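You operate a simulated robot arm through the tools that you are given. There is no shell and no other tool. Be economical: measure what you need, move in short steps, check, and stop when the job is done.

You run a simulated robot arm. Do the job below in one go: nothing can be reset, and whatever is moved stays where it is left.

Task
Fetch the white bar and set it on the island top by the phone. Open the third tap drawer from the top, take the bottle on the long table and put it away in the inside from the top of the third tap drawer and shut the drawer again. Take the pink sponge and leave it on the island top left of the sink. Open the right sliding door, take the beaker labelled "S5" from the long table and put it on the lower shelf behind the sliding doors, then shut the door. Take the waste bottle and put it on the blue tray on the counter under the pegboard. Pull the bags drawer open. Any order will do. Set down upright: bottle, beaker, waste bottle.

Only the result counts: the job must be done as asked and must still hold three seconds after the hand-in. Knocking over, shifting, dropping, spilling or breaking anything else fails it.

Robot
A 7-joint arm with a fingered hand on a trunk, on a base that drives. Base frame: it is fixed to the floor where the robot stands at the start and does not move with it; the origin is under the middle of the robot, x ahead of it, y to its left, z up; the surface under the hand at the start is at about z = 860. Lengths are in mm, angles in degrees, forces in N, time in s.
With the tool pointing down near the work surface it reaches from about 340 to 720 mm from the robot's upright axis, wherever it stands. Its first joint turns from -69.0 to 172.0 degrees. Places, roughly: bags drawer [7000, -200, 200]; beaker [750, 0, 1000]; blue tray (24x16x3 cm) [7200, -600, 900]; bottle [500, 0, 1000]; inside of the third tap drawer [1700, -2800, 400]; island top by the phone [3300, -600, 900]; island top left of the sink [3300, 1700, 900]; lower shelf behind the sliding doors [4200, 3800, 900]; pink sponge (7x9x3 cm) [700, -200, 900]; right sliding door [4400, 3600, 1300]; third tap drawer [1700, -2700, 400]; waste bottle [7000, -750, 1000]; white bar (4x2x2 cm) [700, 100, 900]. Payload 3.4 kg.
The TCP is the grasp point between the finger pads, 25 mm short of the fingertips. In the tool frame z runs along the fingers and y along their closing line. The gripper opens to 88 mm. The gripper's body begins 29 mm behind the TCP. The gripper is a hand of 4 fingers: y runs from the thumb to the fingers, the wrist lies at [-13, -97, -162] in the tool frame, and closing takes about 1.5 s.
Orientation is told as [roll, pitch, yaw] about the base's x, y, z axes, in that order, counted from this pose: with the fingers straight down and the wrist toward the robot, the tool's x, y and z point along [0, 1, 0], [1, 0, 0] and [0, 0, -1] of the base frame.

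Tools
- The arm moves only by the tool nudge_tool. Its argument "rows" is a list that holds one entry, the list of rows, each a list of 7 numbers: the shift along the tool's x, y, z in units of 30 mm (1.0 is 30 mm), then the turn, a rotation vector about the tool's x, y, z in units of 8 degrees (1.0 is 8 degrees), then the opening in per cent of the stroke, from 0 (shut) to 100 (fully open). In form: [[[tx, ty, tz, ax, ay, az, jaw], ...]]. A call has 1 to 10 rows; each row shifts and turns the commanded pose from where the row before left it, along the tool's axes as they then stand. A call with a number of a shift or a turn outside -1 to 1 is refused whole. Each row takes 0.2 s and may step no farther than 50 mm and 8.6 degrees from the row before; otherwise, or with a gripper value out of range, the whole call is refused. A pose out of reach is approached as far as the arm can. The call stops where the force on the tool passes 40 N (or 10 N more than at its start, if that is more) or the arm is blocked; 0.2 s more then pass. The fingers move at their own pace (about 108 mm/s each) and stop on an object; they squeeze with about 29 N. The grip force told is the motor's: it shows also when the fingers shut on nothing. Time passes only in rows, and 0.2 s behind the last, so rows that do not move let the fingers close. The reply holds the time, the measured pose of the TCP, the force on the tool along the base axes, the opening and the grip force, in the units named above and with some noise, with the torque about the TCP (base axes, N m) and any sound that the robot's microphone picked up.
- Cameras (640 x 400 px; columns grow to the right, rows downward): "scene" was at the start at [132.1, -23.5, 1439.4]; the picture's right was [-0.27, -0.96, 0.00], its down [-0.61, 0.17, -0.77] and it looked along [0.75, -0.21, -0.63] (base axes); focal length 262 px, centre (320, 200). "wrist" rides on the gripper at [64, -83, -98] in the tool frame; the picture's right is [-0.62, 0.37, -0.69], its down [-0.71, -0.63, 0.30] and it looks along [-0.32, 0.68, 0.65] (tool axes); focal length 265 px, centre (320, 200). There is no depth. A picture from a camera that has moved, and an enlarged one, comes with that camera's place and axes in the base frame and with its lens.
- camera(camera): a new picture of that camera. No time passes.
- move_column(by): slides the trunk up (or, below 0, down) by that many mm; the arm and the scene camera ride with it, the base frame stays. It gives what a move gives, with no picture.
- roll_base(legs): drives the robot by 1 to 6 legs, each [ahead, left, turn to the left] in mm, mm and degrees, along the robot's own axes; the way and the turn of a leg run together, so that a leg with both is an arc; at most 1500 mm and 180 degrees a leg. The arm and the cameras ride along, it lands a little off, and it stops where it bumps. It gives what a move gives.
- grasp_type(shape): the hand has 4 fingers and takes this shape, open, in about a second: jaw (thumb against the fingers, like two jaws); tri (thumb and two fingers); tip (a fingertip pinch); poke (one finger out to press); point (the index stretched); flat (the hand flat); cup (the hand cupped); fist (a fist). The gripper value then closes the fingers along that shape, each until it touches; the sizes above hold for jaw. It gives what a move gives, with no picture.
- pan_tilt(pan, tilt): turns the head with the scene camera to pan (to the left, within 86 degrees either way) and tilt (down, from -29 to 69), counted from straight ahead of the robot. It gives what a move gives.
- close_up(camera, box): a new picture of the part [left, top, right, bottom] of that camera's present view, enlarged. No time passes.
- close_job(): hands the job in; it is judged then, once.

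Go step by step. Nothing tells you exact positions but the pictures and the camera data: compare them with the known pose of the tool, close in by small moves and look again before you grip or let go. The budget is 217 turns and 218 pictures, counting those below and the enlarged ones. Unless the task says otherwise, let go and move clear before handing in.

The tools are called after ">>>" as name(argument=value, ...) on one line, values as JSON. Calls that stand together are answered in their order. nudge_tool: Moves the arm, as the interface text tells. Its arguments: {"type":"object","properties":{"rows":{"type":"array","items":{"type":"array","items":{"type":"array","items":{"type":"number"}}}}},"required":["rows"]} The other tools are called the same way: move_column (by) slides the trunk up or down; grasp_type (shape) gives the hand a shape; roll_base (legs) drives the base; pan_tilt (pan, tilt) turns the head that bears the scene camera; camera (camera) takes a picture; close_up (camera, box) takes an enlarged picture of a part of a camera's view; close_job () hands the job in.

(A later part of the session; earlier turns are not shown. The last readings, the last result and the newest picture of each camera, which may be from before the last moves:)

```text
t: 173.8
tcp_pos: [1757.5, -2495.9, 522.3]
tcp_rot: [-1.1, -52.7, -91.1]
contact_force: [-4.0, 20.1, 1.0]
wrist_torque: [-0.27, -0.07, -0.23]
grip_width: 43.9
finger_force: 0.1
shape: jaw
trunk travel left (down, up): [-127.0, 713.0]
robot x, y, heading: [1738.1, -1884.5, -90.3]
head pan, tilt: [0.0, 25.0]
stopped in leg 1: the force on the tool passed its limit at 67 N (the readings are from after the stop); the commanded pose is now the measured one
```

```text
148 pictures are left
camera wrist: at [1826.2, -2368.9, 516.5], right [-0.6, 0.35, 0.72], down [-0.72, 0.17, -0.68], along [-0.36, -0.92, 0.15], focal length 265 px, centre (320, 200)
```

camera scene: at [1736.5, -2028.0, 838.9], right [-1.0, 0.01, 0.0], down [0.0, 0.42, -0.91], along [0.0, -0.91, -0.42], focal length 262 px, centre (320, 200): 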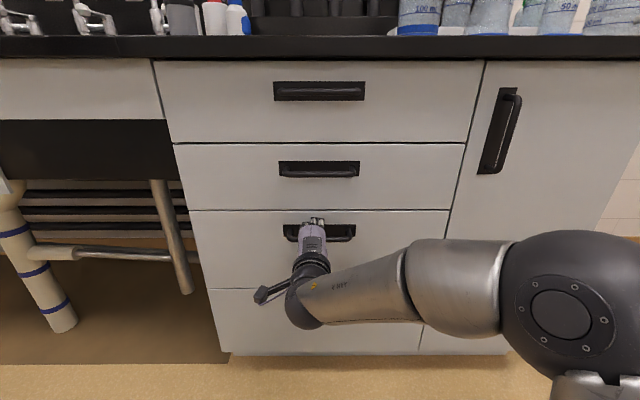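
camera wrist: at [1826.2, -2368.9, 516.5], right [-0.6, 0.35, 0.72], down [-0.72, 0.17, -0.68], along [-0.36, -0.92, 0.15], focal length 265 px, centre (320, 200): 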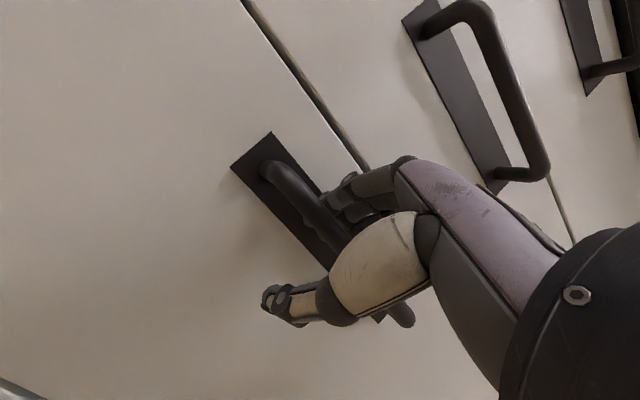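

The handle was nearer than I judged; the bar already lies between thumb and fingers, as in the previous grasp. Closing here.

>>> nudge_tool(rows=[[[0, 0, -0.1, 0, 0, 0, 57], [0, 0, 0, 0, 0, 0, 0], [0, 0, 0, 0, 0, 0, 0], [0, 0, 0, 0, 0, 0, 0], [0, 0, 0, 0, 0, 0, 0], [0, 0, 0, 0, 0, 0, 0], [0, 0, 0, 0, 0, 0, 0], [0, 0, 0, 0, 0, 0, 0]]])

>>> camera(camera="wrist")

```text
t: 175.7
tcp_pos: [1757.6, -2497.1, 521.5]
tcp_rot: [-1.3, -52.3, -90.9]
contact_force: [3.2, 12.8, -23.0]
wrist_torque: [-0.14, 0.0, -0.01]
grip_width: 1.0
finger_force: 28.7
shape: jaw
trunk travel left (down, up): [-127.0, 713.0]
robot x, y, heading: [1738.4, -1889.5, -90.4]
head pan, tilt: [0.0, 25.0]
```

```text
147 pictures are left
camera wrist: at [1826.7, -2368.6, 515.4], right [-0.6, 0.34, 0.72], down [-0.72, 0.17, -0.67], along [-0.35, -0.92, 0.15], focal length 265 px, centre (320, 200)
```

wrist: 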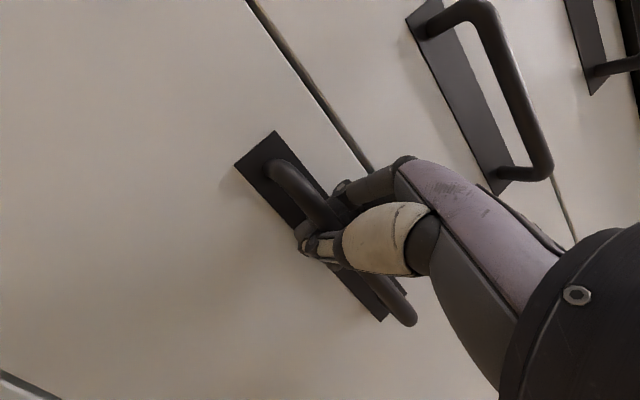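

>>> roll_base(legs=[[-60, 0, 0]])

>>> camera(camera="scene")

```text
t: 176.6
tcp_pos: [1756.5, -2436.6, 522.8]
tcp_rot: [-1.1, -52.5, -91.2]
contact_force: [-1.4, -1.7, -18.1]
wrist_torque: [0.1, -0.01, -0.02]
grip_width: 1.3
finger_force: 28.9
shape: jaw
trunk travel left (down, up): [-127.0, 713.0]
robot x, y, heading: [1741.8, -1825.2, -90.2]
head pan, tilt: [0.0, 25.0]
```

```text
146 pictures are left
camera scene: at [1737.1, -1971.8, 838.2], right [-1.0, 0.01, 0.0], down [0.0, 0.43, -0.91], along [-0.01, -0.91, -0.43], focal length 262 px, centre (320, 200)
```

scene: 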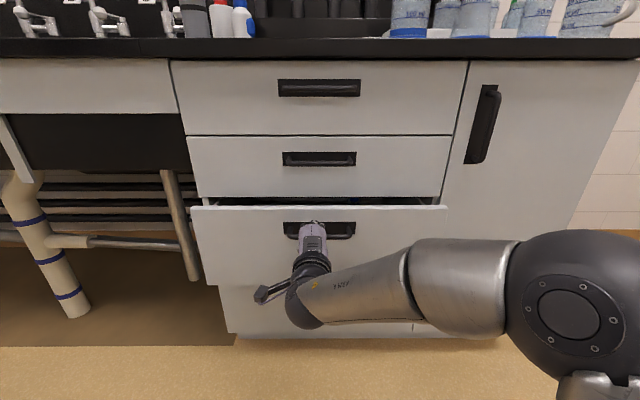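

>>> roll_base(legs=[[-300, 0, 0]])

>>> nudge_tool(rows=[[[0, 0, 0, 0, 0, 0, 57], [0, 0, 0, 0, 0, 0, 57], [0, 0, 0, 0, 0, 0, 57], [0, 0, 0, 0, 0, 0, 57], [0, 0, -0.5, 0, 0, 0, 57], [0, 0, -0.8, 0, 0, 0, 57], [0, 0, -0.8, 0, 0, 0, 57], [0, 0, -0.8, 0, 0, 0, 57], [0, 0, 0, 0, 0, 0, 57]]])

>>> move_column(by=400)

>>> pan_tilt(pan=0, tilt=45)

>>> camera(camera="scene")

```text
t: 178.7
tcp_pos: [1759.3, -2141.3, 522.3]
tcp_rot: [-1.0, -52.5, -91.2]
contact_force: [-10.6, 0.1, -17.7]
wrist_torque: [0.11, -0.11, -0.09]
grip_width: 1.4
finger_force: 29.4
shape: jaw
trunk travel left (down, up): [-127.0, 713.0]
robot x, y, heading: [1739.1, -1529.3, -90.1]
head pan, tilt: [0.0, 25.0]
```

```text
t: 180.7
tcp_pos: [1762.3, -2068.0, 576.9]
tcp_rot: [-1.0, -52.6, -91.2]
contact_force: [-1.0, 0.2, -0.6]
wrist_torque: [-0.03, -0.04, -0.01]
grip_width: 50.1
finger_force: 0.1
shape: jaw
trunk travel left (down, up): [-127.0, 713.0]
robot x, y, heading: [1741.7, -1536.4, -90.4]
head pan, tilt: [0.0, 25.0]
```

```text
t: 184.5
tcp_pos: [1761.0, -2070.7, 977.4]
tcp_rot: [-1.1, -52.7, -91.1]
contact_force: [-1.1, 0.6, 0.0]
wrist_torque: [-0.02, -0.01, 0.03]
grip_width: 49.9
finger_force: 0.1
shape: jaw
trunk travel left (down, up): [-527.0, 313.0]
robot x, y, heading: [1739.2, -1530.8, -89.6]
head pan, tilt: [0.0, 25.0]
```

```text
t: 185.3
tcp_pos: [1761.3, -2070.5, 976.2]
tcp_rot: [-1.1, -52.7, -91.1]
contact_force: [0.3, 0.5, 0.1]
wrist_torque: [-0.01, 0.01, -0.04]
grip_width: 49.6
finger_force: 0.1
shape: jaw
trunk travel left (down, up): [-527.0, 313.0]
robot x, y, heading: [1742.2, -1534.7, -90.3]
head pan, tilt: [0.0, 45.0]
```

```text
145 pictures are left
camera scene: at [1738.7, -1663.4, 1208.2], right [-1.0, 0.0, 0.0], down [0.0, 0.71, -0.71], along [0.0, -0.71, -0.71], focal length 262 px, centre (320, 200)
```

scene: 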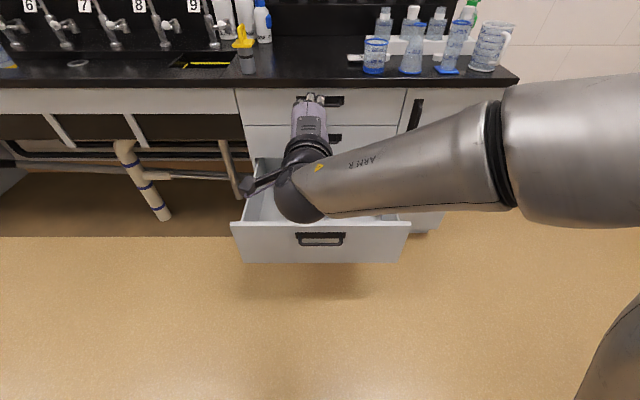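

The tap drawer is open. I'll straighten the hand down, raise it well above table objects, and drive back to the long table for the bottle.

>>> nudge_tool(rows=[[[0, 0.6, 0.8, 0, 0, 0, 100], [0, 0.6, 0.8, 0, 0, 0, 100], [0, 0.6, 0.8, 0, 0, 0, 100], [0, 0, 0, 1, 0, 0, 100], [0, 0, 0, 1, 0, 0, 100], [0, 0, 0, 1, 0, 0, 100], [0, 0, 0, 1, 0, 0, 100], [0, 0, 0, 1, 0, 0, 100], [0, 0, 0, 1, 0, 0, 100], [0, 0, 0, 0.6, 0, 0, 100]]])

>>> move_column(by=290)

>>> roll_base(legs=[[0, 0, 90], [-190, 0, 0], [0, -210, 0], [-1500, 0, 0], [-70, 0, 0]])

```text
t: 187.5
tcp_pos: [1759.0, -2160.6, 976.7]
tcp_rot: [-0.6, 0.3, -91.9]
contact_force: [0.5, 0.0, -0.4]
wrist_torque: [-0.02, 0.03, -0.03]
grip_width: 88.0
finger_force: 0.0
shape: jaw
trunk travel left (down, up): [-527.0, 313.0]
robot x, y, heading: [1739.1, -1530.3, -90.0]
head pan, tilt: [0.0, 45.0]
```

```text
t: 190.4
tcp_pos: [1758.4, -2160.6, 1267.2]
tcp_rot: [-0.6, 0.1, -91.9]
contact_force: [0.0, -0.6, 0.1]
wrist_torque: [0.01, -0.02, -0.01]
grip_width: 87.7
finger_force: 0.1
shape: jaw
trunk travel left (down, up): [-817.0, 23.0]
robot x, y, heading: [1742.2, -1535.4, -90.1]
head pan, tilt: [0.0, 45.0]
```

```text
t: 204.6
tcp_pos: [616.8, -1706.7, 1266.0]
tcp_rot: [-0.7, 0.2, -3.4]
contact_force: [0.3, 0.1, 0.0]
wrist_torque: [-0.01, -0.02, 0.01]
grip_width: 87.6
finger_force: 0.0
shape: jaw
trunk travel left (down, up): [-817.0, 23.0]
robot x, y, heading: [-14.2, -1708.4, -1.7]
head pan, tilt: [0.0, 45.0]
```

>>> roll_base(legs=[[0, 1500, 1.7], [0, 70, 0]])

>>> pan_tilt(pan=0, tilt=45)

>>> camera(camera="scene")

>>> camera(camera="wrist")

```text
t: 212.7
tcp_pos: [635.6, -118.7, 1267.1]
tcp_rot: [-0.6, 0.2, -2.0]
contact_force: [-0.7, 0.4, 0.5]
wrist_torque: [0.0, -0.03, 0.04]
grip_width: 87.9
finger_force: 0.0
shape: jaw
trunk travel left (down, up): [-817.0, 23.0]
robot x, y, heading: [8.3, -139.3, 0.2]
head pan, tilt: [0.0, 45.0]
```

```text
t: 213.3
tcp_pos: [637.8, -118.6, 1266.3]
tcp_rot: [-0.7, 0.2, -2.0]
contact_force: [0.6, 1.2, 0.1]
wrist_torque: [0.02, 0.0, -0.01]
grip_width: 87.6
finger_force: 0.2
shape: jaw
trunk travel left (down, up): [-817.0, 23.0]
robot x, y, heading: [5.5, -141.3, -0.1]
head pan, tilt: [0.0, 45.0]
```

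```text
144 pictures are left
camera scene: at [139.0, -138.8, 1498.1], right [0.0, -1.0, 0.0], down [-0.71, 0.0, -0.71], along [0.71, 0.0, -0.71], focal length 262 px, centre (320, 200)
```

scene: 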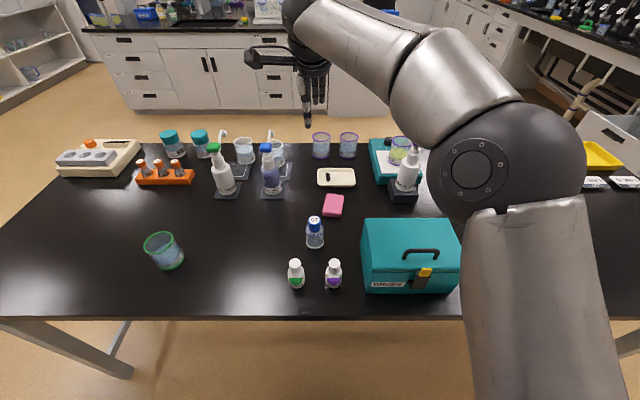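

```text
143 pictures are left
camera wrist: at [556.7, -49.6, 1365.2], right [0.35, -0.62, 0.7], down [-0.66, -0.7, -0.29], along [0.67, -0.36, -0.65], focal length 265 px, centre (320, 200)
```

wrist: 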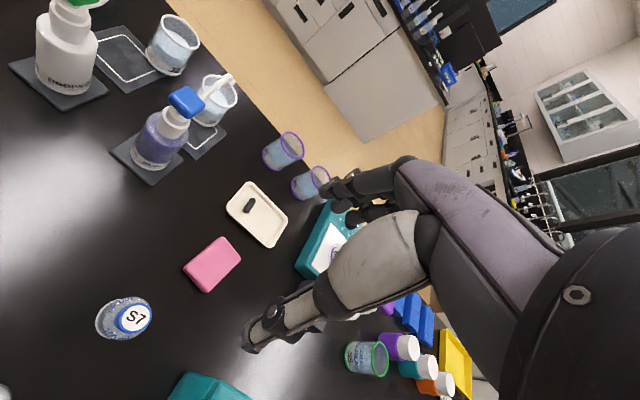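

The S7 bottle's cap top is at about (598, −124, 958). Moving above it.

>>> nudge_tool(rows=[[[0, 0, 1, 0, 0, 0, 100], [0, 0, 1, 0, 0, 0, 100], [0, 0, 1, 0, 0, 0, 100], [0, 0, 1, 0, 0, 0, 100], [0, 0, 1, 0, 0, 0, 100], [0, -0.65, 0, 0, 0, 0, 100], [-0.1, -0.65, 0, 0, 0, 0, 100], [0, 0, 0, 0, 0, 0, 100]]])

>>> move_column(by=-95)

>>> camera(camera="wrist")

>>> camera(camera="scene")

```text
t: 215.1
tcp_pos: [597.8, -123.3, 1115.8]
tcp_rot: [-0.7, 0.2, -2.0]
contact_force: [0.5, 0.5, 0.0]
wrist_torque: [-0.03, 0.03, -0.01]
grip_width: 87.5
finger_force: 0.0
shape: jaw
trunk travel left (down, up): [-817.0, 23.0]
robot x, y, heading: [7.3, -136.9, 0.1]
head pan, tilt: [0.0, 45.0]
```

```text
t: 216.4
tcp_pos: [596.8, -122.9, 1021.9]
tcp_rot: [-0.7, 0.2, -2.0]
contact_force: [0.8, -0.2, 0.0]
wrist_torque: [-0.02, 0.01, 0.0]
grip_width: 87.4
finger_force: 0.1
shape: jaw
trunk travel left (down, up): [-722.0, 118.0]
robot x, y, heading: [7.6, -139.5, -0.0]
head pan, tilt: [0.0, 45.0]
```

```text
142 pictures are left
camera wrist: at [516.4, -54.6, 1120.5], right [0.35, -0.62, 0.7], down [-0.66, -0.7, -0.29], along [0.67, -0.36, -0.65], focal length 265 px, centre (320, 200)
```

wrist: 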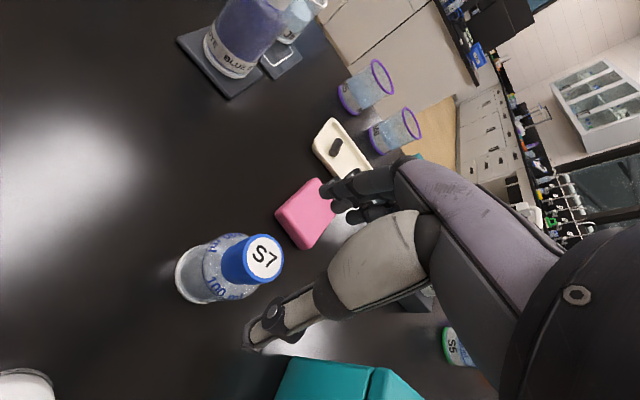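

```text
141 pictures are left
camera scene: at [138.9, -139.7, 1403.1], right [0.0, -1.0, 0.0], down [-0.71, 0.0, -0.71], along [0.71, 0.0, -0.71], focal length 262 px, centre (320, 200)
```

scene: 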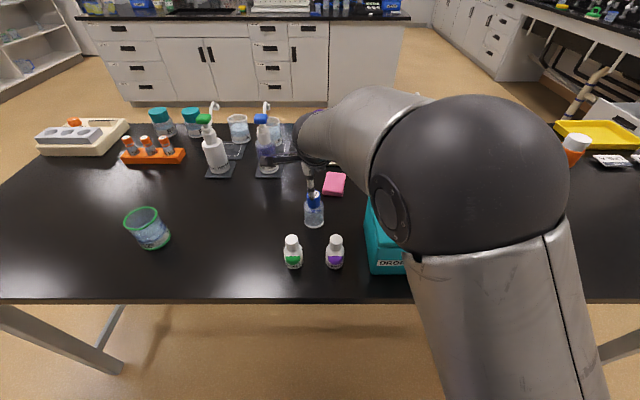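

Aligned over the bottle. Descending and gripping.

>>> nudge_tool(rows=[[[0, 0, 1, 0, 0, 0, 100], [0, 0.05, 1, 0, 0, 0, 100], [0, 0, 0.87, 0, 0, 0, 100], [0, 0, 0, 0, 0, 0, 100]]])

>>> camera(camera="wrist")

>>> nudge_tool(rows=[[[0, 0, 0, 0, 0, 0, 0], [0, 0, 0, 0, 0, 0, 0], [0, 0, 0, 0, 0, 0, 0], [0, 0, 0, 0, 0, 0, 0], [0, 0, 0, 0, 0, 0, 0], [0, 0, 0, 0, 0, 0, 0], [0, 0, 0, 0, 0, 0, 0], [0, 0, 0, 0, 0, 0, 0]]])

>>> camera(camera="wrist")

```text
t: 217.4
tcp_pos: [605.3, -137.6, 943.2]
tcp_rot: [2.1, 0.4, -4.3]
contact_force: [0.1, 0.4, 0.4]
wrist_torque: [0.0, 0.03, 0.0]
grip_width: 87.6
finger_force: 0.1
shape: jaw
trunk travel left (down, up): [-722.0, 118.0]
robot x, y, heading: [3.5, -136.3, -0.1]
head pan, tilt: [0.0, 45.0]
```

```text
140 pictures are left
camera wrist: at [528.0, -70.8, 1045.3], right [0.32, -0.67, 0.67], down [-0.68, -0.65, -0.33], along [0.66, -0.35, -0.67], focal length 265 px, centre (320, 200)
```

wrist: 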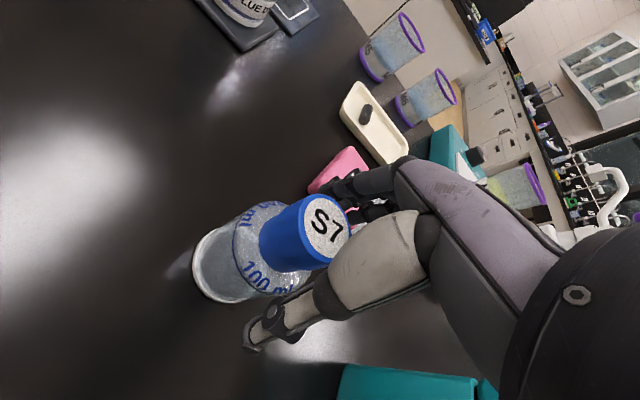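

```text
t: 219.2
tcp_pos: [605.3, -138.5, 939.8]
tcp_rot: [1.9, 0.7, -4.3]
contact_force: [0.3, 0.3, 1.0]
wrist_torque: [0.01, 0.02, 0.0]
grip_width: 9.0
finger_force: 29.0
shape: jaw
trunk travel left (down, up): [-722.0, 118.0]
robot x, y, heading: [7.1, -140.0, 0.1]
head pan, tilt: [0.0, 45.0]
```

```text
139 pictures are left
camera wrist: at [528.1, -70.7, 1042.3], right [0.33, -0.67, 0.67], down [-0.68, -0.65, -0.32], along [0.65, -0.35, -0.67], focal length 265 px, centre (320, 200)
```

wrist: 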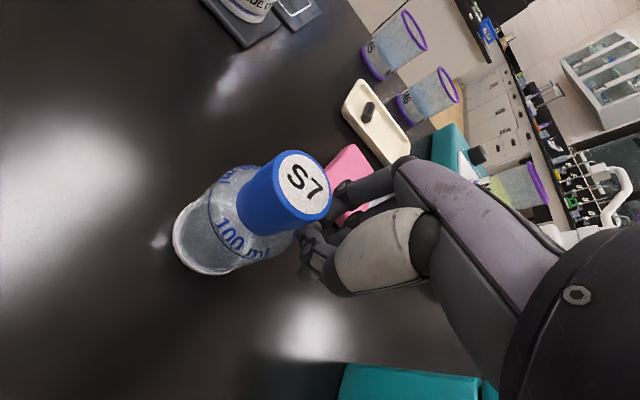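

The arm drifted sideways and the hand closed beside the bottle; the bottle still stands. Opening and rising again.

>>> nudge_tool(rows=[[[0, 0, 0, 0, 0, 0, 100], [0, 0, 0, 0, 0, 0, 100], [0, 0, 0, 0, 0, 0, 100], [0, 0, 0, 0, 0, 0, 100], [0, 0, 0, 0, 0, 0, 100]]])

>>> move_column(by=100)

>>> camera(camera="wrist")

>>> camera(camera="scene")

```text
t: 220.4
tcp_pos: [605.9, -138.5, 940.5]
tcp_rot: [1.8, 0.7, -4.2]
contact_force: [-0.5, -0.2, -0.2]
wrist_torque: [-0.03, 0.03, 0.01]
grip_width: 87.7
finger_force: 0.0
shape: jaw
trunk travel left (down, up): [-722.0, 118.0]
robot x, y, heading: [10.5, -135.3, -0.2]
head pan, tilt: [0.0, 45.0]
```

```text
t: 221.7
tcp_pos: [605.6, -138.4, 1039.7]
tcp_rot: [1.9, 0.6, -4.3]
contact_force: [0.5, -0.1, -0.5]
wrist_torque: [-0.04, 0.01, -0.04]
grip_width: 87.8
finger_force: 0.0
shape: jaw
trunk travel left (down, up): [-822.0, 18.0]
robot x, y, heading: [6.5, -137.5, 0.1]
head pan, tilt: [0.0, 45.0]
```

```text
138 pictures are left
camera wrist: at [528.3, -70.8, 1142.8], right [0.33, -0.67, 0.67], down [-0.68, -0.65, -0.32], along [0.65, -0.35, -0.67], focal length 265 px, centre (320, 200)
```

wrist: 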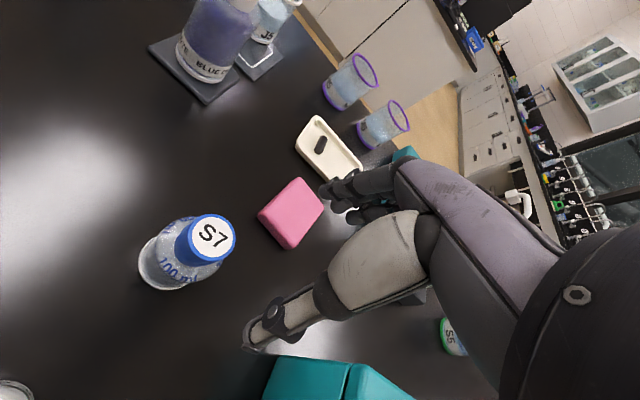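

```text
137 pictures are left
camera scene: at [139.2, -139.8, 1503.1], right [0.0, -1.0, 0.0], down [-0.71, 0.0, -0.71], along [0.71, 0.0, -0.71], focal length 262 px, centre (320, 200)
```

scene: 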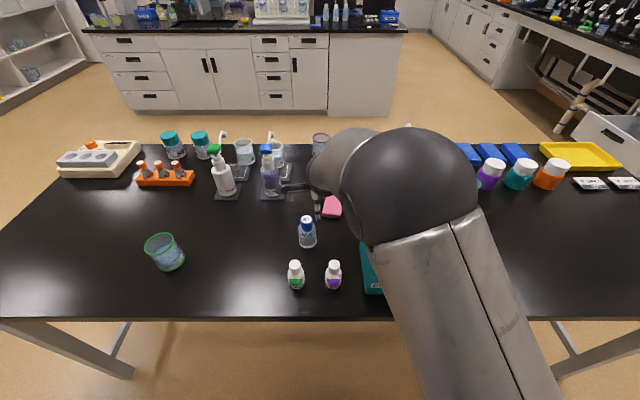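

The bottle is now at (605, −103), still upright. I'll back the base so the arm works more extended, and fix the orientation.

>>> roll_base(legs=[[-70, 20, 0]])

>>> nudge_tool(rows=[[[0, 0.8, 0, -0.04, -0.12, -0.27, 100], [0, 0.8, 0, -0.04, -0.12, -0.27, 100], [0.3, 0.75, 0, 0, 0, 0, 100], [0.2, 0, 0, 0, 0, 0, 100], [0, 0, 0, 0, 0, 0, 100]]])

>>> camera(camera="wrist")

```text
t: 222.7
tcp_pos: [534.7, -116.5, 1041.2]
tcp_rot: [1.9, 0.5, -4.2]
contact_force: [-0.3, -0.3, -0.4]
wrist_torque: [0.01, -0.01, -0.01]
grip_width: 87.4
finger_force: 0.1
shape: jaw
trunk travel left (down, up): [-822.0, 18.0]
robot x, y, heading: [-60.8, -118.7, -0.0]
head pan, tilt: [0.0, 45.0]
```

```text
t: 223.9
tcp_pos: [607.8, -104.9, 1041.4]
tcp_rot: [-0.1, -0.1, 0.1]
contact_force: [0.4, -0.1, -0.2]
wrist_torque: [0.03, 0.0, 0.01]
grip_width: 87.9
finger_force: 0.2
shape: jaw
trunk travel left (down, up): [-822.0, 18.0]
robot x, y, heading: [-59.3, -120.7, 0.2]
head pan, tilt: [0.0, 45.0]
```

```text
136 pictures are left
camera wrist: at [524.5, -40.3, 1140.0], right [0.37, -0.62, 0.69], down [-0.63, -0.72, -0.31], along [0.69, -0.32, -0.65], focal length 265 px, centre (320, 200)
```

wrist: 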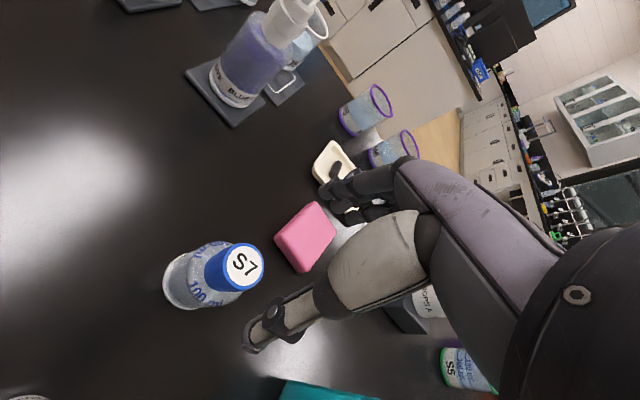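

Aligned. I'll descend with the column, which keeps the arm posture.

>>> nudge_tool(rows=[[[0.15, -0.1, 0, 0, 0, 0, 100], [0, 0, 0, 0, 0, 0, 100]]])

>>> move_column(by=-103)

>>> camera(camera="wrist")

```text
t: 224.5
tcp_pos: [603.4, -99.5, 1040.9]
tcp_rot: [0.0, -0.2, 0.1]
contact_force: [0.6, 0.0, -0.1]
wrist_torque: [-0.01, 0.02, 0.06]
grip_width: 87.8
finger_force: 0.1
shape: jaw
trunk travel left (down, up): [-822.0, 18.0]
robot x, y, heading: [-61.5, -117.0, 0.0]
head pan, tilt: [0.0, 45.0]
```

```text
t: 225.9
tcp_pos: [605.0, -100.4, 938.1]
tcp_rot: [0.0, -0.2, 0.1]
contact_force: [0.3, 0.1, 0.1]
wrist_torque: [0.0, 0.01, -0.03]
grip_width: 87.9
finger_force: 0.1
shape: jaw
trunk travel left (down, up): [-719.0, 121.0]
robot x, y, heading: [-64.5, -121.3, 0.0]
head pan, tilt: [0.0, 45.0]
```

```text
135 pictures are left
camera wrist: at [520.6, -35.6, 1037.3], right [0.37, -0.62, 0.69], down [-0.63, -0.72, -0.31], along [0.69, -0.32, -0.65], focal length 265 px, centre (320, 200)
```

wrist: 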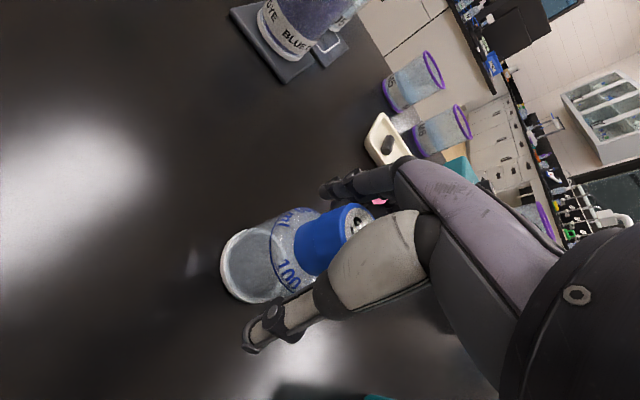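

>>> nudge_tool(rows=[[[0, 0, 0, 0, 0, 0, 0], [0, 0, 0, 0, 0, 0, 0], [0, 0, 0, 0, 0, 0, 0], [0, 0, 0, 0, 0, 0, 0], [0, 0, 0, 0, 0, 0, 0], [0, 0, 0, 0, 0, 0, 0], [0, 0, 0, 0, 0, 0, 0]]])

>>> move_column(by=120)

>>> camera(camera="wrist")

>>> camera(camera="scene")

```text
t: 227.5
tcp_pos: [604.2, -100.7, 938.3]
tcp_rot: [0.0, -0.1, 0.1]
contact_force: [0.5, -0.1, -0.1]
wrist_torque: [0.02, -0.01, 0.04]
grip_width: 43.9
finger_force: 29.6
shape: jaw
trunk travel left (down, up): [-719.0, 121.0]
robot x, y, heading: [-62.5, -119.0, -0.0]
head pan, tilt: [0.0, 45.0]
```

```text
t: 229.0
tcp_pos: [603.7, -100.7, 1058.2]
tcp_rot: [0.0, -0.1, 0.1]
contact_force: [-0.4, -0.2, -0.4]
wrist_torque: [-0.02, -0.02, -0.01]
grip_width: 44.1
finger_force: 28.8
shape: jaw
trunk travel left (down, up): [-839.0, 1.0]
robot x, y, heading: [-61.0, -121.5, 0.2]
head pan, tilt: [0.0, 45.0]
```

```text
134 pictures are left
camera wrist: at [520.9, -35.6, 1157.0], right [0.37, -0.62, 0.69], down [-0.63, -0.72, -0.31], along [0.69, -0.32, -0.65], focal length 265 px, centre (320, 200)
```

wrist: 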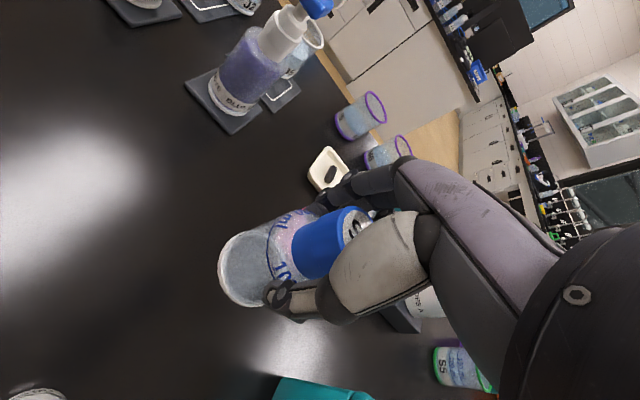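

```text
133 pictures are left
camera scene: at [70.3, -119.6, 1520.0], right [0.0, -1.0, 0.0], down [-0.71, 0.0, -0.71], along [0.71, 0.0, -0.71], focal length 262 px, centre (320, 200)
```

scene: 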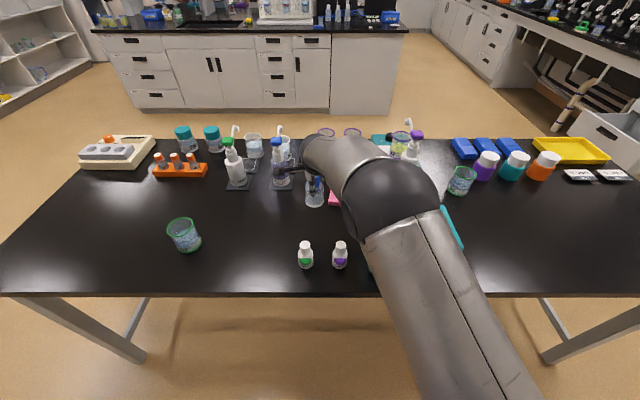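

The bottle is held. Driving round the table's right end to the open tap drawer.

>>> roll_base(legs=[[-315, 0, 0], [0, -1380, 0], [340, 0, 0], [0, -190, 0], [1500, 0, 0], [270, 0, 0]])

>>> roll_base(legs=[[0, 0, -90]])

>>> camera(camera="scene")

>>> camera(camera="wrist")

```text
t: 249.3
tcp_pos: [2443.9, -1663.3, 1057.8]
tcp_rot: [0.0, -0.3, 0.3]
contact_force: [-0.3, -0.2, -0.3]
wrist_torque: [0.01, 0.01, 0.02]
grip_width: 43.7
finger_force: 29.2
shape: jaw
trunk travel left (down, up): [-839.0, 1.0]
robot x, y, heading: [1782.2, -1686.0, 0.4]
head pan, tilt: [0.0, 45.0]
```

```text
t: 253.5
tcp_pos: [1804.9, -2348.2, 1059.7]
tcp_rot: [-0.1, -0.2, -89.2]
contact_force: [0.0, -0.7, -0.3]
wrist_torque: [-0.01, 0.04, 0.0]
grip_width: 43.4
finger_force: 29.1
shape: jaw
trunk travel left (down, up): [-839.0, 1.0]
robot x, y, heading: [1776.9, -1685.4, -89.4]
head pan, tilt: [0.0, 45.0]
```

```text
132 pictures are left
camera scene: at [1779.2, -1815.7, 1520.1], right [-1.0, -0.01, 0.0], down [-0.01, 0.71, -0.71], along [0.01, -0.71, -0.71], focal length 262 px, centre (320, 200)
```

scene: 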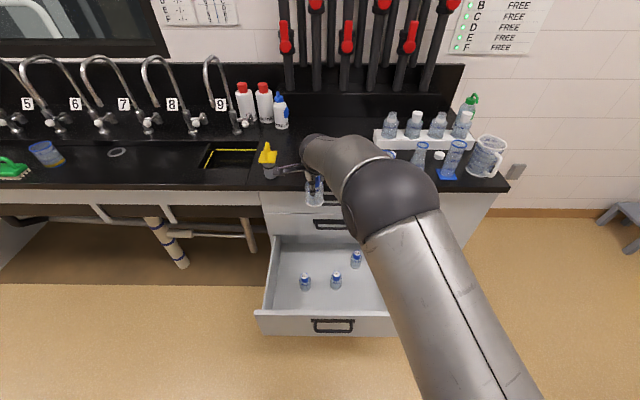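

```text
131 pictures are left
camera wrist: at [1867.7, -2263.4, 1157.1], right [-0.62, -0.37, 0.69], down [-0.72, 0.62, -0.31], along [-0.32, -0.69, -0.65], focal length 265 px, centre (320, 200)
```

wrist: 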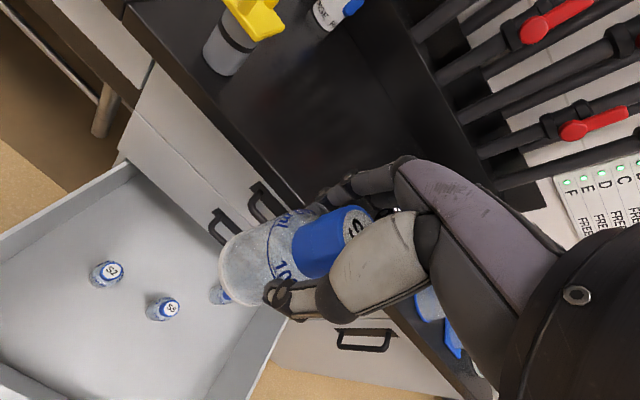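

The drawer holds three similar bottles, with free room at its right side near (1618, −2395); its floor is at z≈377. Moving over that spot.

>>> roll_base(legs=[[45, -185, -0.6]])

>>> nudge_tool(rows=[[[0, 0, 1, 0, 0, 0, 0], [0, 0, 1, 0, 0, 0, 0], [0, 0, 1, 0, 0, 0, 0], [0, 0, 1, 0, 0, 0, 0], [0, 0, 1, 0, 0, 0, 0], [0, 0, 0, 0, 0, 0, 0]]])

>>> camera(camera="wrist")

>>> camera(camera="scene")

```text
t: 255.1
tcp_pos: [1605.4, -2394.8, 1057.8]
tcp_rot: [0.0, -0.3, -90.1]
contact_force: [0.3, -0.5, -0.5]
wrist_torque: [-0.01, -0.02, 0.04]
grip_width: 43.6
finger_force: 28.6
shape: jaw
trunk travel left (down, up): [-839.0, 1.0]
robot x, y, heading: [1592.0, -1727.8, -90.3]
head pan, tilt: [0.0, 45.0]
```

```text
t: 256.4
tcp_pos: [1604.6, -2391.8, 909.5]
tcp_rot: [0.0, -0.2, -90.2]
contact_force: [0.1, -0.1, 0.1]
wrist_torque: [0.01, 0.0, 0.01]
grip_width: 43.4
finger_force: 28.7
shape: jaw
trunk travel left (down, up): [-839.0, 1.0]
robot x, y, heading: [1591.5, -1726.8, -90.3]
head pan, tilt: [0.0, 45.0]
```

```text
130 pictures are left
camera wrist: at [1669.5, -2309.4, 1008.7], right [-0.62, -0.36, 0.69], down [-0.71, 0.63, -0.31], along [-0.33, -0.69, -0.65], focal length 265 px, centre (320, 200)
```

wrist: 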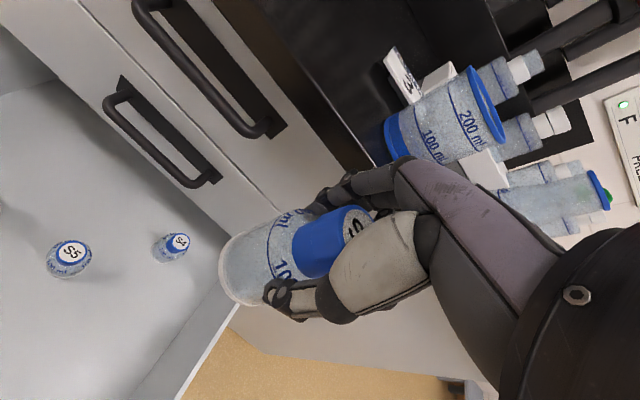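

```text
129 pictures are left
camera scene: at [1590.2, -1860.6, 1520.1], right [-1.0, 0.0, 0.0], down [0.0, 0.71, -0.71], along [0.0, -0.71, -0.71], focal length 262 px, centre (320, 200)
```

scene: 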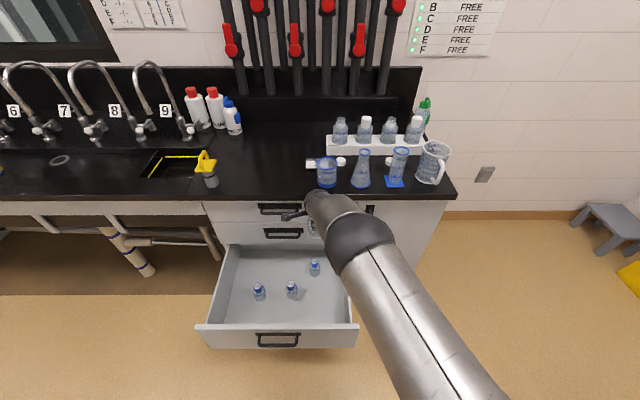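

Free room extends to x≈1490. Shifting right 30 mm, then lowering with the column.

>>> nudge_tool(rows=[[[-1, 0, 0, 0, 0, 0, 0], [0, 0, 0, 0, 0, 0, 0]]])

>>> move_column(by=-370)

>>> camera(camera="wrist")

>>> camera(camera="scene")

```text
t: 257.1
tcp_pos: [1575.2, -2393.0, 909.5]
tcp_rot: [-0.1, -0.2, -90.1]
contact_force: [0.3, 0.0, -0.3]
wrist_torque: [0.02, 0.04, 0.0]
grip_width: 43.3
finger_force: 28.8
shape: jaw
trunk travel left (down, up): [-839.0, 1.0]
robot x, y, heading: [1592.5, -1730.8, -90.3]
head pan, tilt: [0.0, 45.0]
```

```text
t: 260.6
tcp_pos: [1575.5, -2393.4, 539.3]
tcp_rot: [0.0, -0.2, -90.1]
contact_force: [-0.1, -1.0, 0.8]
wrist_torque: [-0.02, -0.01, 0.03]
grip_width: 43.1
finger_force: 29.0
shape: jaw
trunk travel left (down, up): [-469.0, 371.0]
robot x, y, heading: [1592.8, -1727.3, -90.3]
head pan, tilt: [0.0, 45.0]
```

```text
128 pictures are left
camera wrist: at [1639.9, -2309.8, 638.0], right [-0.62, -0.36, 0.69], down [-0.71, 0.63, -0.31], along [-0.33, -0.68, -0.65], focal length 265 px, centre (320, 200)
```

wrist: 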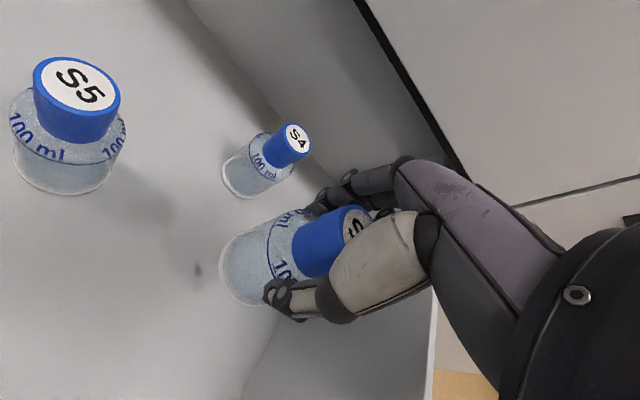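

```text
127 pictures are left
camera scene: at [1590.1, -1861.0, 1150.1], right [-1.0, 0.0, 0.0], down [0.0, 0.71, -0.71], along [0.0, -0.71, -0.71], focal length 262 px, centre (320, 200)
```

scene: 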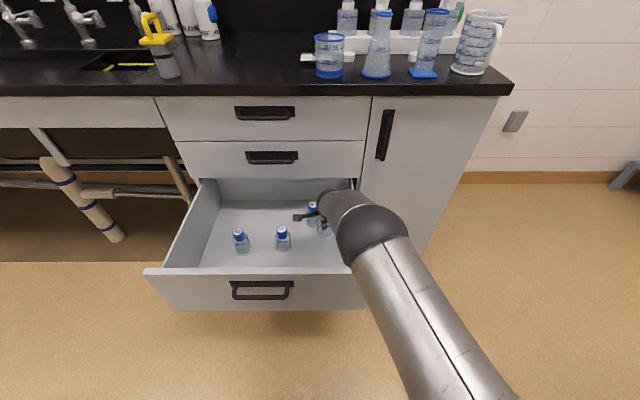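

Clear of the other bottles. Lowering nearly to the floor, then by small steps until contact.

>>> move_column(by=-72)

>>> nudge_tool(rows=[[[0, 0, 0.15, 0, 0, 0, 0], [0, 0, 0.15, 0, 0, 0, 0], [0, 0, 0.1, 0, 0, 0, 0], [0, 0, 0, 0, 0, 0, 0]]])

>>> camera(camera="wrist")

```text
t: 261.7
tcp_pos: [1575.1, -2394.1, 467.1]
tcp_rot: [0.0, -0.2, -90.0]
contact_force: [-0.4, -0.6, -0.4]
wrist_torque: [-0.02, 0.0, 0.02]
grip_width: 43.2
finger_force: 28.9
shape: jaw
trunk travel left (down, up): [-397.0, 443.0]
robot x, y, heading: [1592.8, -1730.3, -90.2]
head pan, tilt: [0.0, 45.0]
```

```text
t: 262.7
tcp_pos: [1574.8, -2393.6, 457.5]
tcp_rot: [0.0, -0.4, -90.1]
contact_force: [-0.4, -0.1, 8.3]
wrist_torque: [0.02, 0.04, 0.03]
grip_width: 43.6
finger_force: 29.0
shape: jaw
trunk travel left (down, up): [-397.0, 443.0]
robot x, y, heading: [1588.2, -1725.9, -90.2]
head pan, tilt: [0.0, 45.0]
```

```text
126 pictures are left
camera wrist: at [1640.0, -2309.2, 556.0], right [-0.62, -0.36, 0.7], down [-0.71, 0.63, -0.31], along [-0.33, -0.69, -0.65], focal length 265 px, centre (320, 200)
```

wrist: 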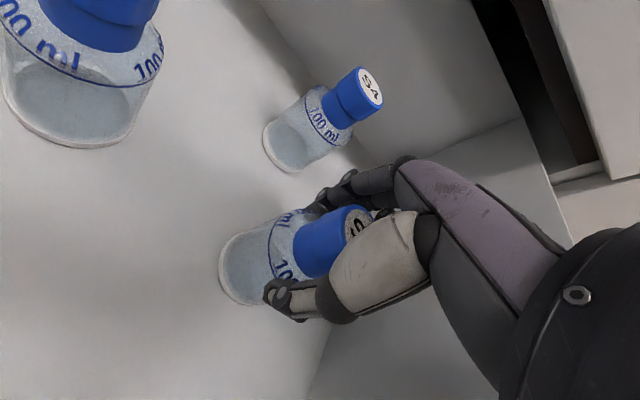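

Contact. Releasing and rising with the column.

>>> nudge_tool(rows=[[[0, 0, 0.03, 0, 0, 0, 0], [0, 0, 0, 0, 0, 0, 75], [0, 0, 0, 0, 0, 0, 75], [0, 0, 0, 0, 0, 0, 75], [0, 0, 0, 0, 0, 0, 75]]])

>>> move_column(by=250)

>>> camera(camera="wrist")

>>> camera(camera="scene")

```text
t: 263.9
tcp_pos: [1574.0, -2393.2, 453.6]
tcp_rot: [0.0, 0.0, -90.2]
contact_force: [-0.6, -0.8, 0.2]
wrist_torque: [-0.01, 0.02, 0.01]
grip_width: 65.7
finger_force: 0.1
shape: jaw
trunk travel left (down, up): [-397.0, 443.0]
robot x, y, heading: [1591.6, -1733.3, -90.3]
head pan, tilt: [0.0, 45.0]
```

```text
t: 266.5
tcp_pos: [1574.3, -2393.6, 705.0]
tcp_rot: [-0.2, -0.1, -90.2]
contact_force: [0.8, 0.1, -0.2]
wrist_torque: [-0.01, 0.03, -0.01]
grip_width: 65.6
finger_force: 0.1
shape: jaw
trunk travel left (down, up): [-647.0, 193.0]
robot x, y, heading: [1589.2, -1730.3, -90.3]
head pan, tilt: [0.0, 45.0]
```

```text
125 pictures are left
camera wrist: at [1640.0, -2309.3, 803.1], right [-0.62, -0.36, 0.69], down [-0.71, 0.63, -0.31], along [-0.33, -0.68, -0.65], focal length 265 px, centre (320, 200)
```

wrist: 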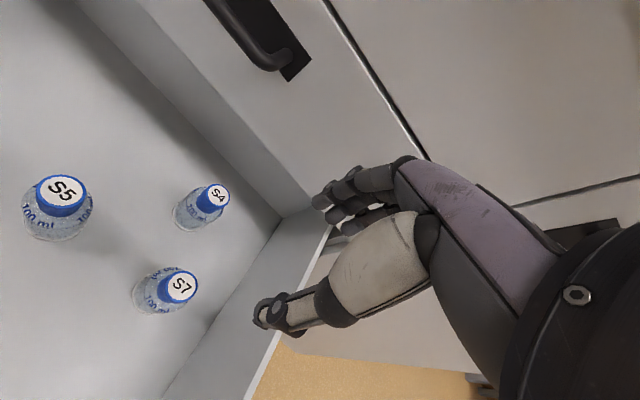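

```text
124 pictures are left
camera scene: at [1590.0, -1861.1, 1328.0], right [-1.0, 0.0, 0.0], down [0.0, 0.71, -0.71], along [0.0, -0.71, -0.71], focal length 262 px, centre (320, 200)
```

scene: 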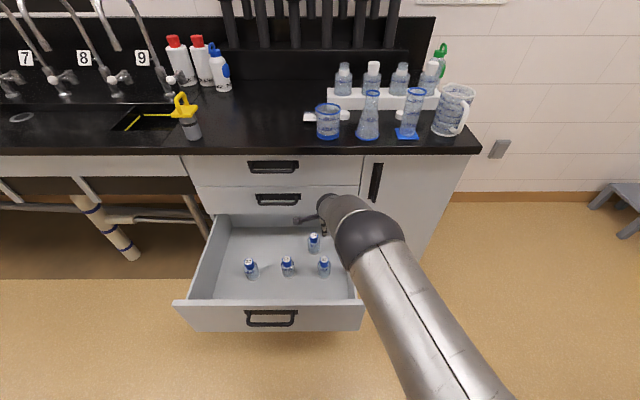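

All four bottles stand upright. Now I back off, pitch the hand forward with closed fingers, and will push the drawer front shut in small steps.

>>> roll_base(legs=[[-330, 0, 0], [0, 165, 0]])

>>> nudge_tool(rows=[[[0, 0, 0, -1, 0, 0, 0], [0, 0, 0, -1, 0, 0, 0], [0, 0, 0, -1, 0, 0, 0], [0, 0, 0, -1, 0, 0, 0], [0, 0, 0, -1, 0, 0, 0], [0, 0, 0, -1, 0, 0, 0], [0, 0, 0, -1, 0, 0, 0], [0, 0, 0, -1, 0, 0, 0], [0, 0, 0, 0, 0, 0, 0]]])

>>> move_column(by=-240)

>>> camera(camera="scene")

>>> camera(camera="wrist")

```text
t: 269.7
tcp_pos: [1739.6, -2064.5, 704.4]
tcp_rot: [-0.1, -0.2, -90.1]
contact_force: [0.1, -0.3, 1.7]
wrist_torque: [0.02, 0.01, -0.02]
grip_width: 65.9
finger_force: 0.1
shape: jaw
trunk travel left (down, up): [-647.0, 193.0]
robot x, y, heading: [1757.7, -1397.8, -90.4]
head pan, tilt: [0.0, 45.0]
```

```text
t: 271.7
tcp_pos: [1739.9, -2063.3, 703.7]
tcp_rot: [-0.1, -64.3, -90.1]
contact_force: [0.1, 0.4, -0.2]
wrist_torque: [0.03, -0.01, -0.01]
grip_width: 0.1
finger_force: 29.3
shape: jaw
out of reach, approached as far as the arm can: row 1
trunk travel left (down, up): [-647.0, 193.0]
robot x, y, heading: [1758.0, -1399.6, -90.4]
head pan, tilt: [0.0, 45.0]
```

```text
t: 274.2
tcp_pos: [1740.3, -2062.3, 464.3]
tcp_rot: [-0.1, -64.2, -90.2]
contact_force: [-0.1, 0.5, 0.1]
wrist_torque: [0.02, 0.04, 0.0]
grip_width: 0.0
finger_force: 28.6
shape: jaw
trunk travel left (down, up): [-407.0, 433.0]
robot x, y, heading: [1752.8, -1401.0, -90.5]
head pan, tilt: [0.0, 45.0]
```

```text
123 pictures are left
camera scene: at [1754.7, -1531.2, 1088.1], right [-1.0, 0.0, 0.0], down [0.0, 0.71, -0.71], along [0.0, -0.71, -0.71], focal length 262 px, centre (320, 200)
```

scene: 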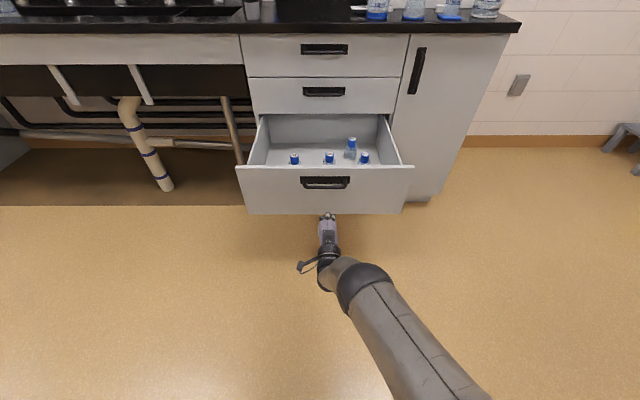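

```text
122 pictures are left
camera wrist: at [1804.7, -1938.2, 432.8], right [-0.62, 0.46, 0.63], down [-0.71, 0.0, -0.7], along [-0.33, -0.89, 0.33], focal length 265 px, centre (320, 200)
```

wrist: 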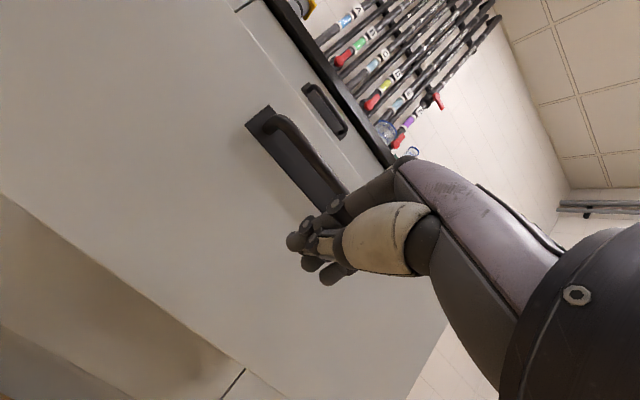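

>>> move_column(by=-20)

>>> roll_base(legs=[[85, 0, 0.4], [40, 0, 0], [60, 0, 0], [60, 0, 0]])

>>> camera(camera="scene")

```text
t: 274.9
tcp_pos: [1741.3, -2062.7, 442.6]
tcp_rot: [0.1, -64.2, -90.1]
contact_force: [0.1, -0.5, -0.2]
wrist_torque: [0.02, 0.0, -0.01]
grip_width: 0.1
finger_force: 29.4
shape: jaw
trunk travel left (down, up): [-387.0, 453.0]
robot x, y, heading: [1758.6, -1399.7, -90.1]
head pan, tilt: [0.0, 45.0]
```

```text
t: 277.6
tcp_pos: [1744.9, -2308.8, 443.7]
tcp_rot: [-0.2, -64.2, -89.6]
contact_force: [-0.3, 0.2, 0.0]
wrist_torque: [-0.03, -0.01, -0.01]
grip_width: 0.0
finger_force: 28.6
shape: jaw
trunk travel left (down, up): [-387.0, 453.0]
robot x, y, heading: [1757.9, -1643.1, -90.0]
head pan, tilt: [0.0, 45.0]
```

```text
121 pictures are left
camera scene: at [1756.1, -1776.5, 1068.0], right [-1.0, 0.0, 0.0], down [0.0, 0.71, -0.71], along [0.0, -0.71, -0.71], focal length 262 px, centre (320, 200)
```

scene: 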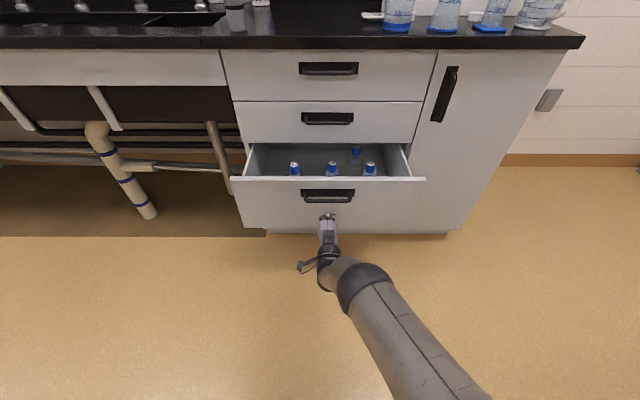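

Bottles stay upright. Continuing.

>>> roll_base(legs=[[55, 0, 0], [50, 0, 0], [40, 0, 0], [25, 0, 0]])

>>> camera(camera="scene")

```text
t: 280.0
tcp_pos: [1746.6, -2480.7, 443.7]
tcp_rot: [-0.1, -64.2, -89.6]
contact_force: [-0.1, 0.1, 0.7]
wrist_torque: [0.0, 0.0, 0.02]
grip_width: 0.0
finger_force: 28.5
shape: jaw
trunk travel left (down, up): [-387.0, 453.0]
robot x, y, heading: [1755.0, -1813.8, -89.7]
head pan, tilt: [0.0, 45.0]
```

```text
120 pictures are left
camera scene: at [1756.9, -1948.5, 1068.0], right [-1.0, 0.0, 0.0], down [0.0, 0.71, -0.71], along [0.0, -0.71, -0.71], focal length 262 px, centre (320, 200)
```

scene: 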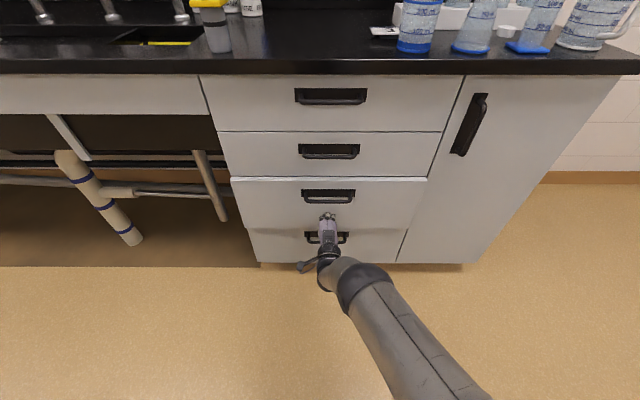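

>>> roll_base(legs=[[15, 0, 0], [10, 0, 0], [8, 0, 0], [8, 0, 0], [8, 0, 0], [8, 0, 0]])

>>> close_up(camera="scene", box=[190, 60, 470, 270])

```text
t: 281.5
tcp_pos: [1746.7, -2506.1, 440.0]
tcp_rot: [0.0, -63.7, -89.6]
contact_force: [-0.7, 8.3, 0.4]
wrist_torque: [0.01, 0.0, -0.01]
grip_width: 0.0
finger_force: 28.7
shape: jaw
trunk travel left (down, up): [-387.0, 453.0]
robot x, y, heading: [1756.1, -1846.6, -90.1]
head pan, tilt: [0.0, 45.0]
stopped in leg 3: the force on the tool passed its limit at 50 N (the readings are from after the stop); the commanded pose is now the measured one
```

```text
1.90 times, centred on (330, 165) of scene
camera zoom: at [1756.7, -1977.3, 1068.1], right [-1.0, 0.0, 0.0], down [0.0, 0.71, -0.71], along [0.0, -0.71, -0.71], focal length 499 px, centre (301, 267)
```

zoom: 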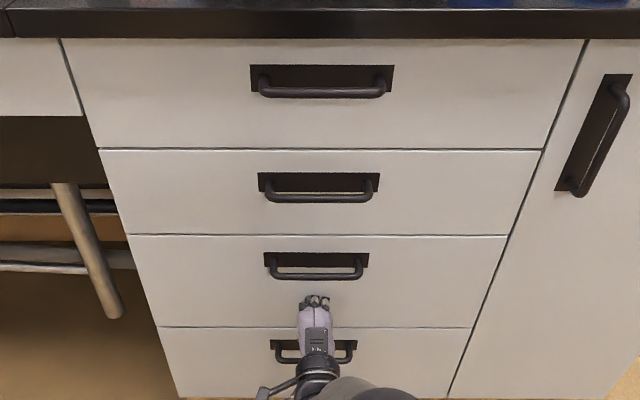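

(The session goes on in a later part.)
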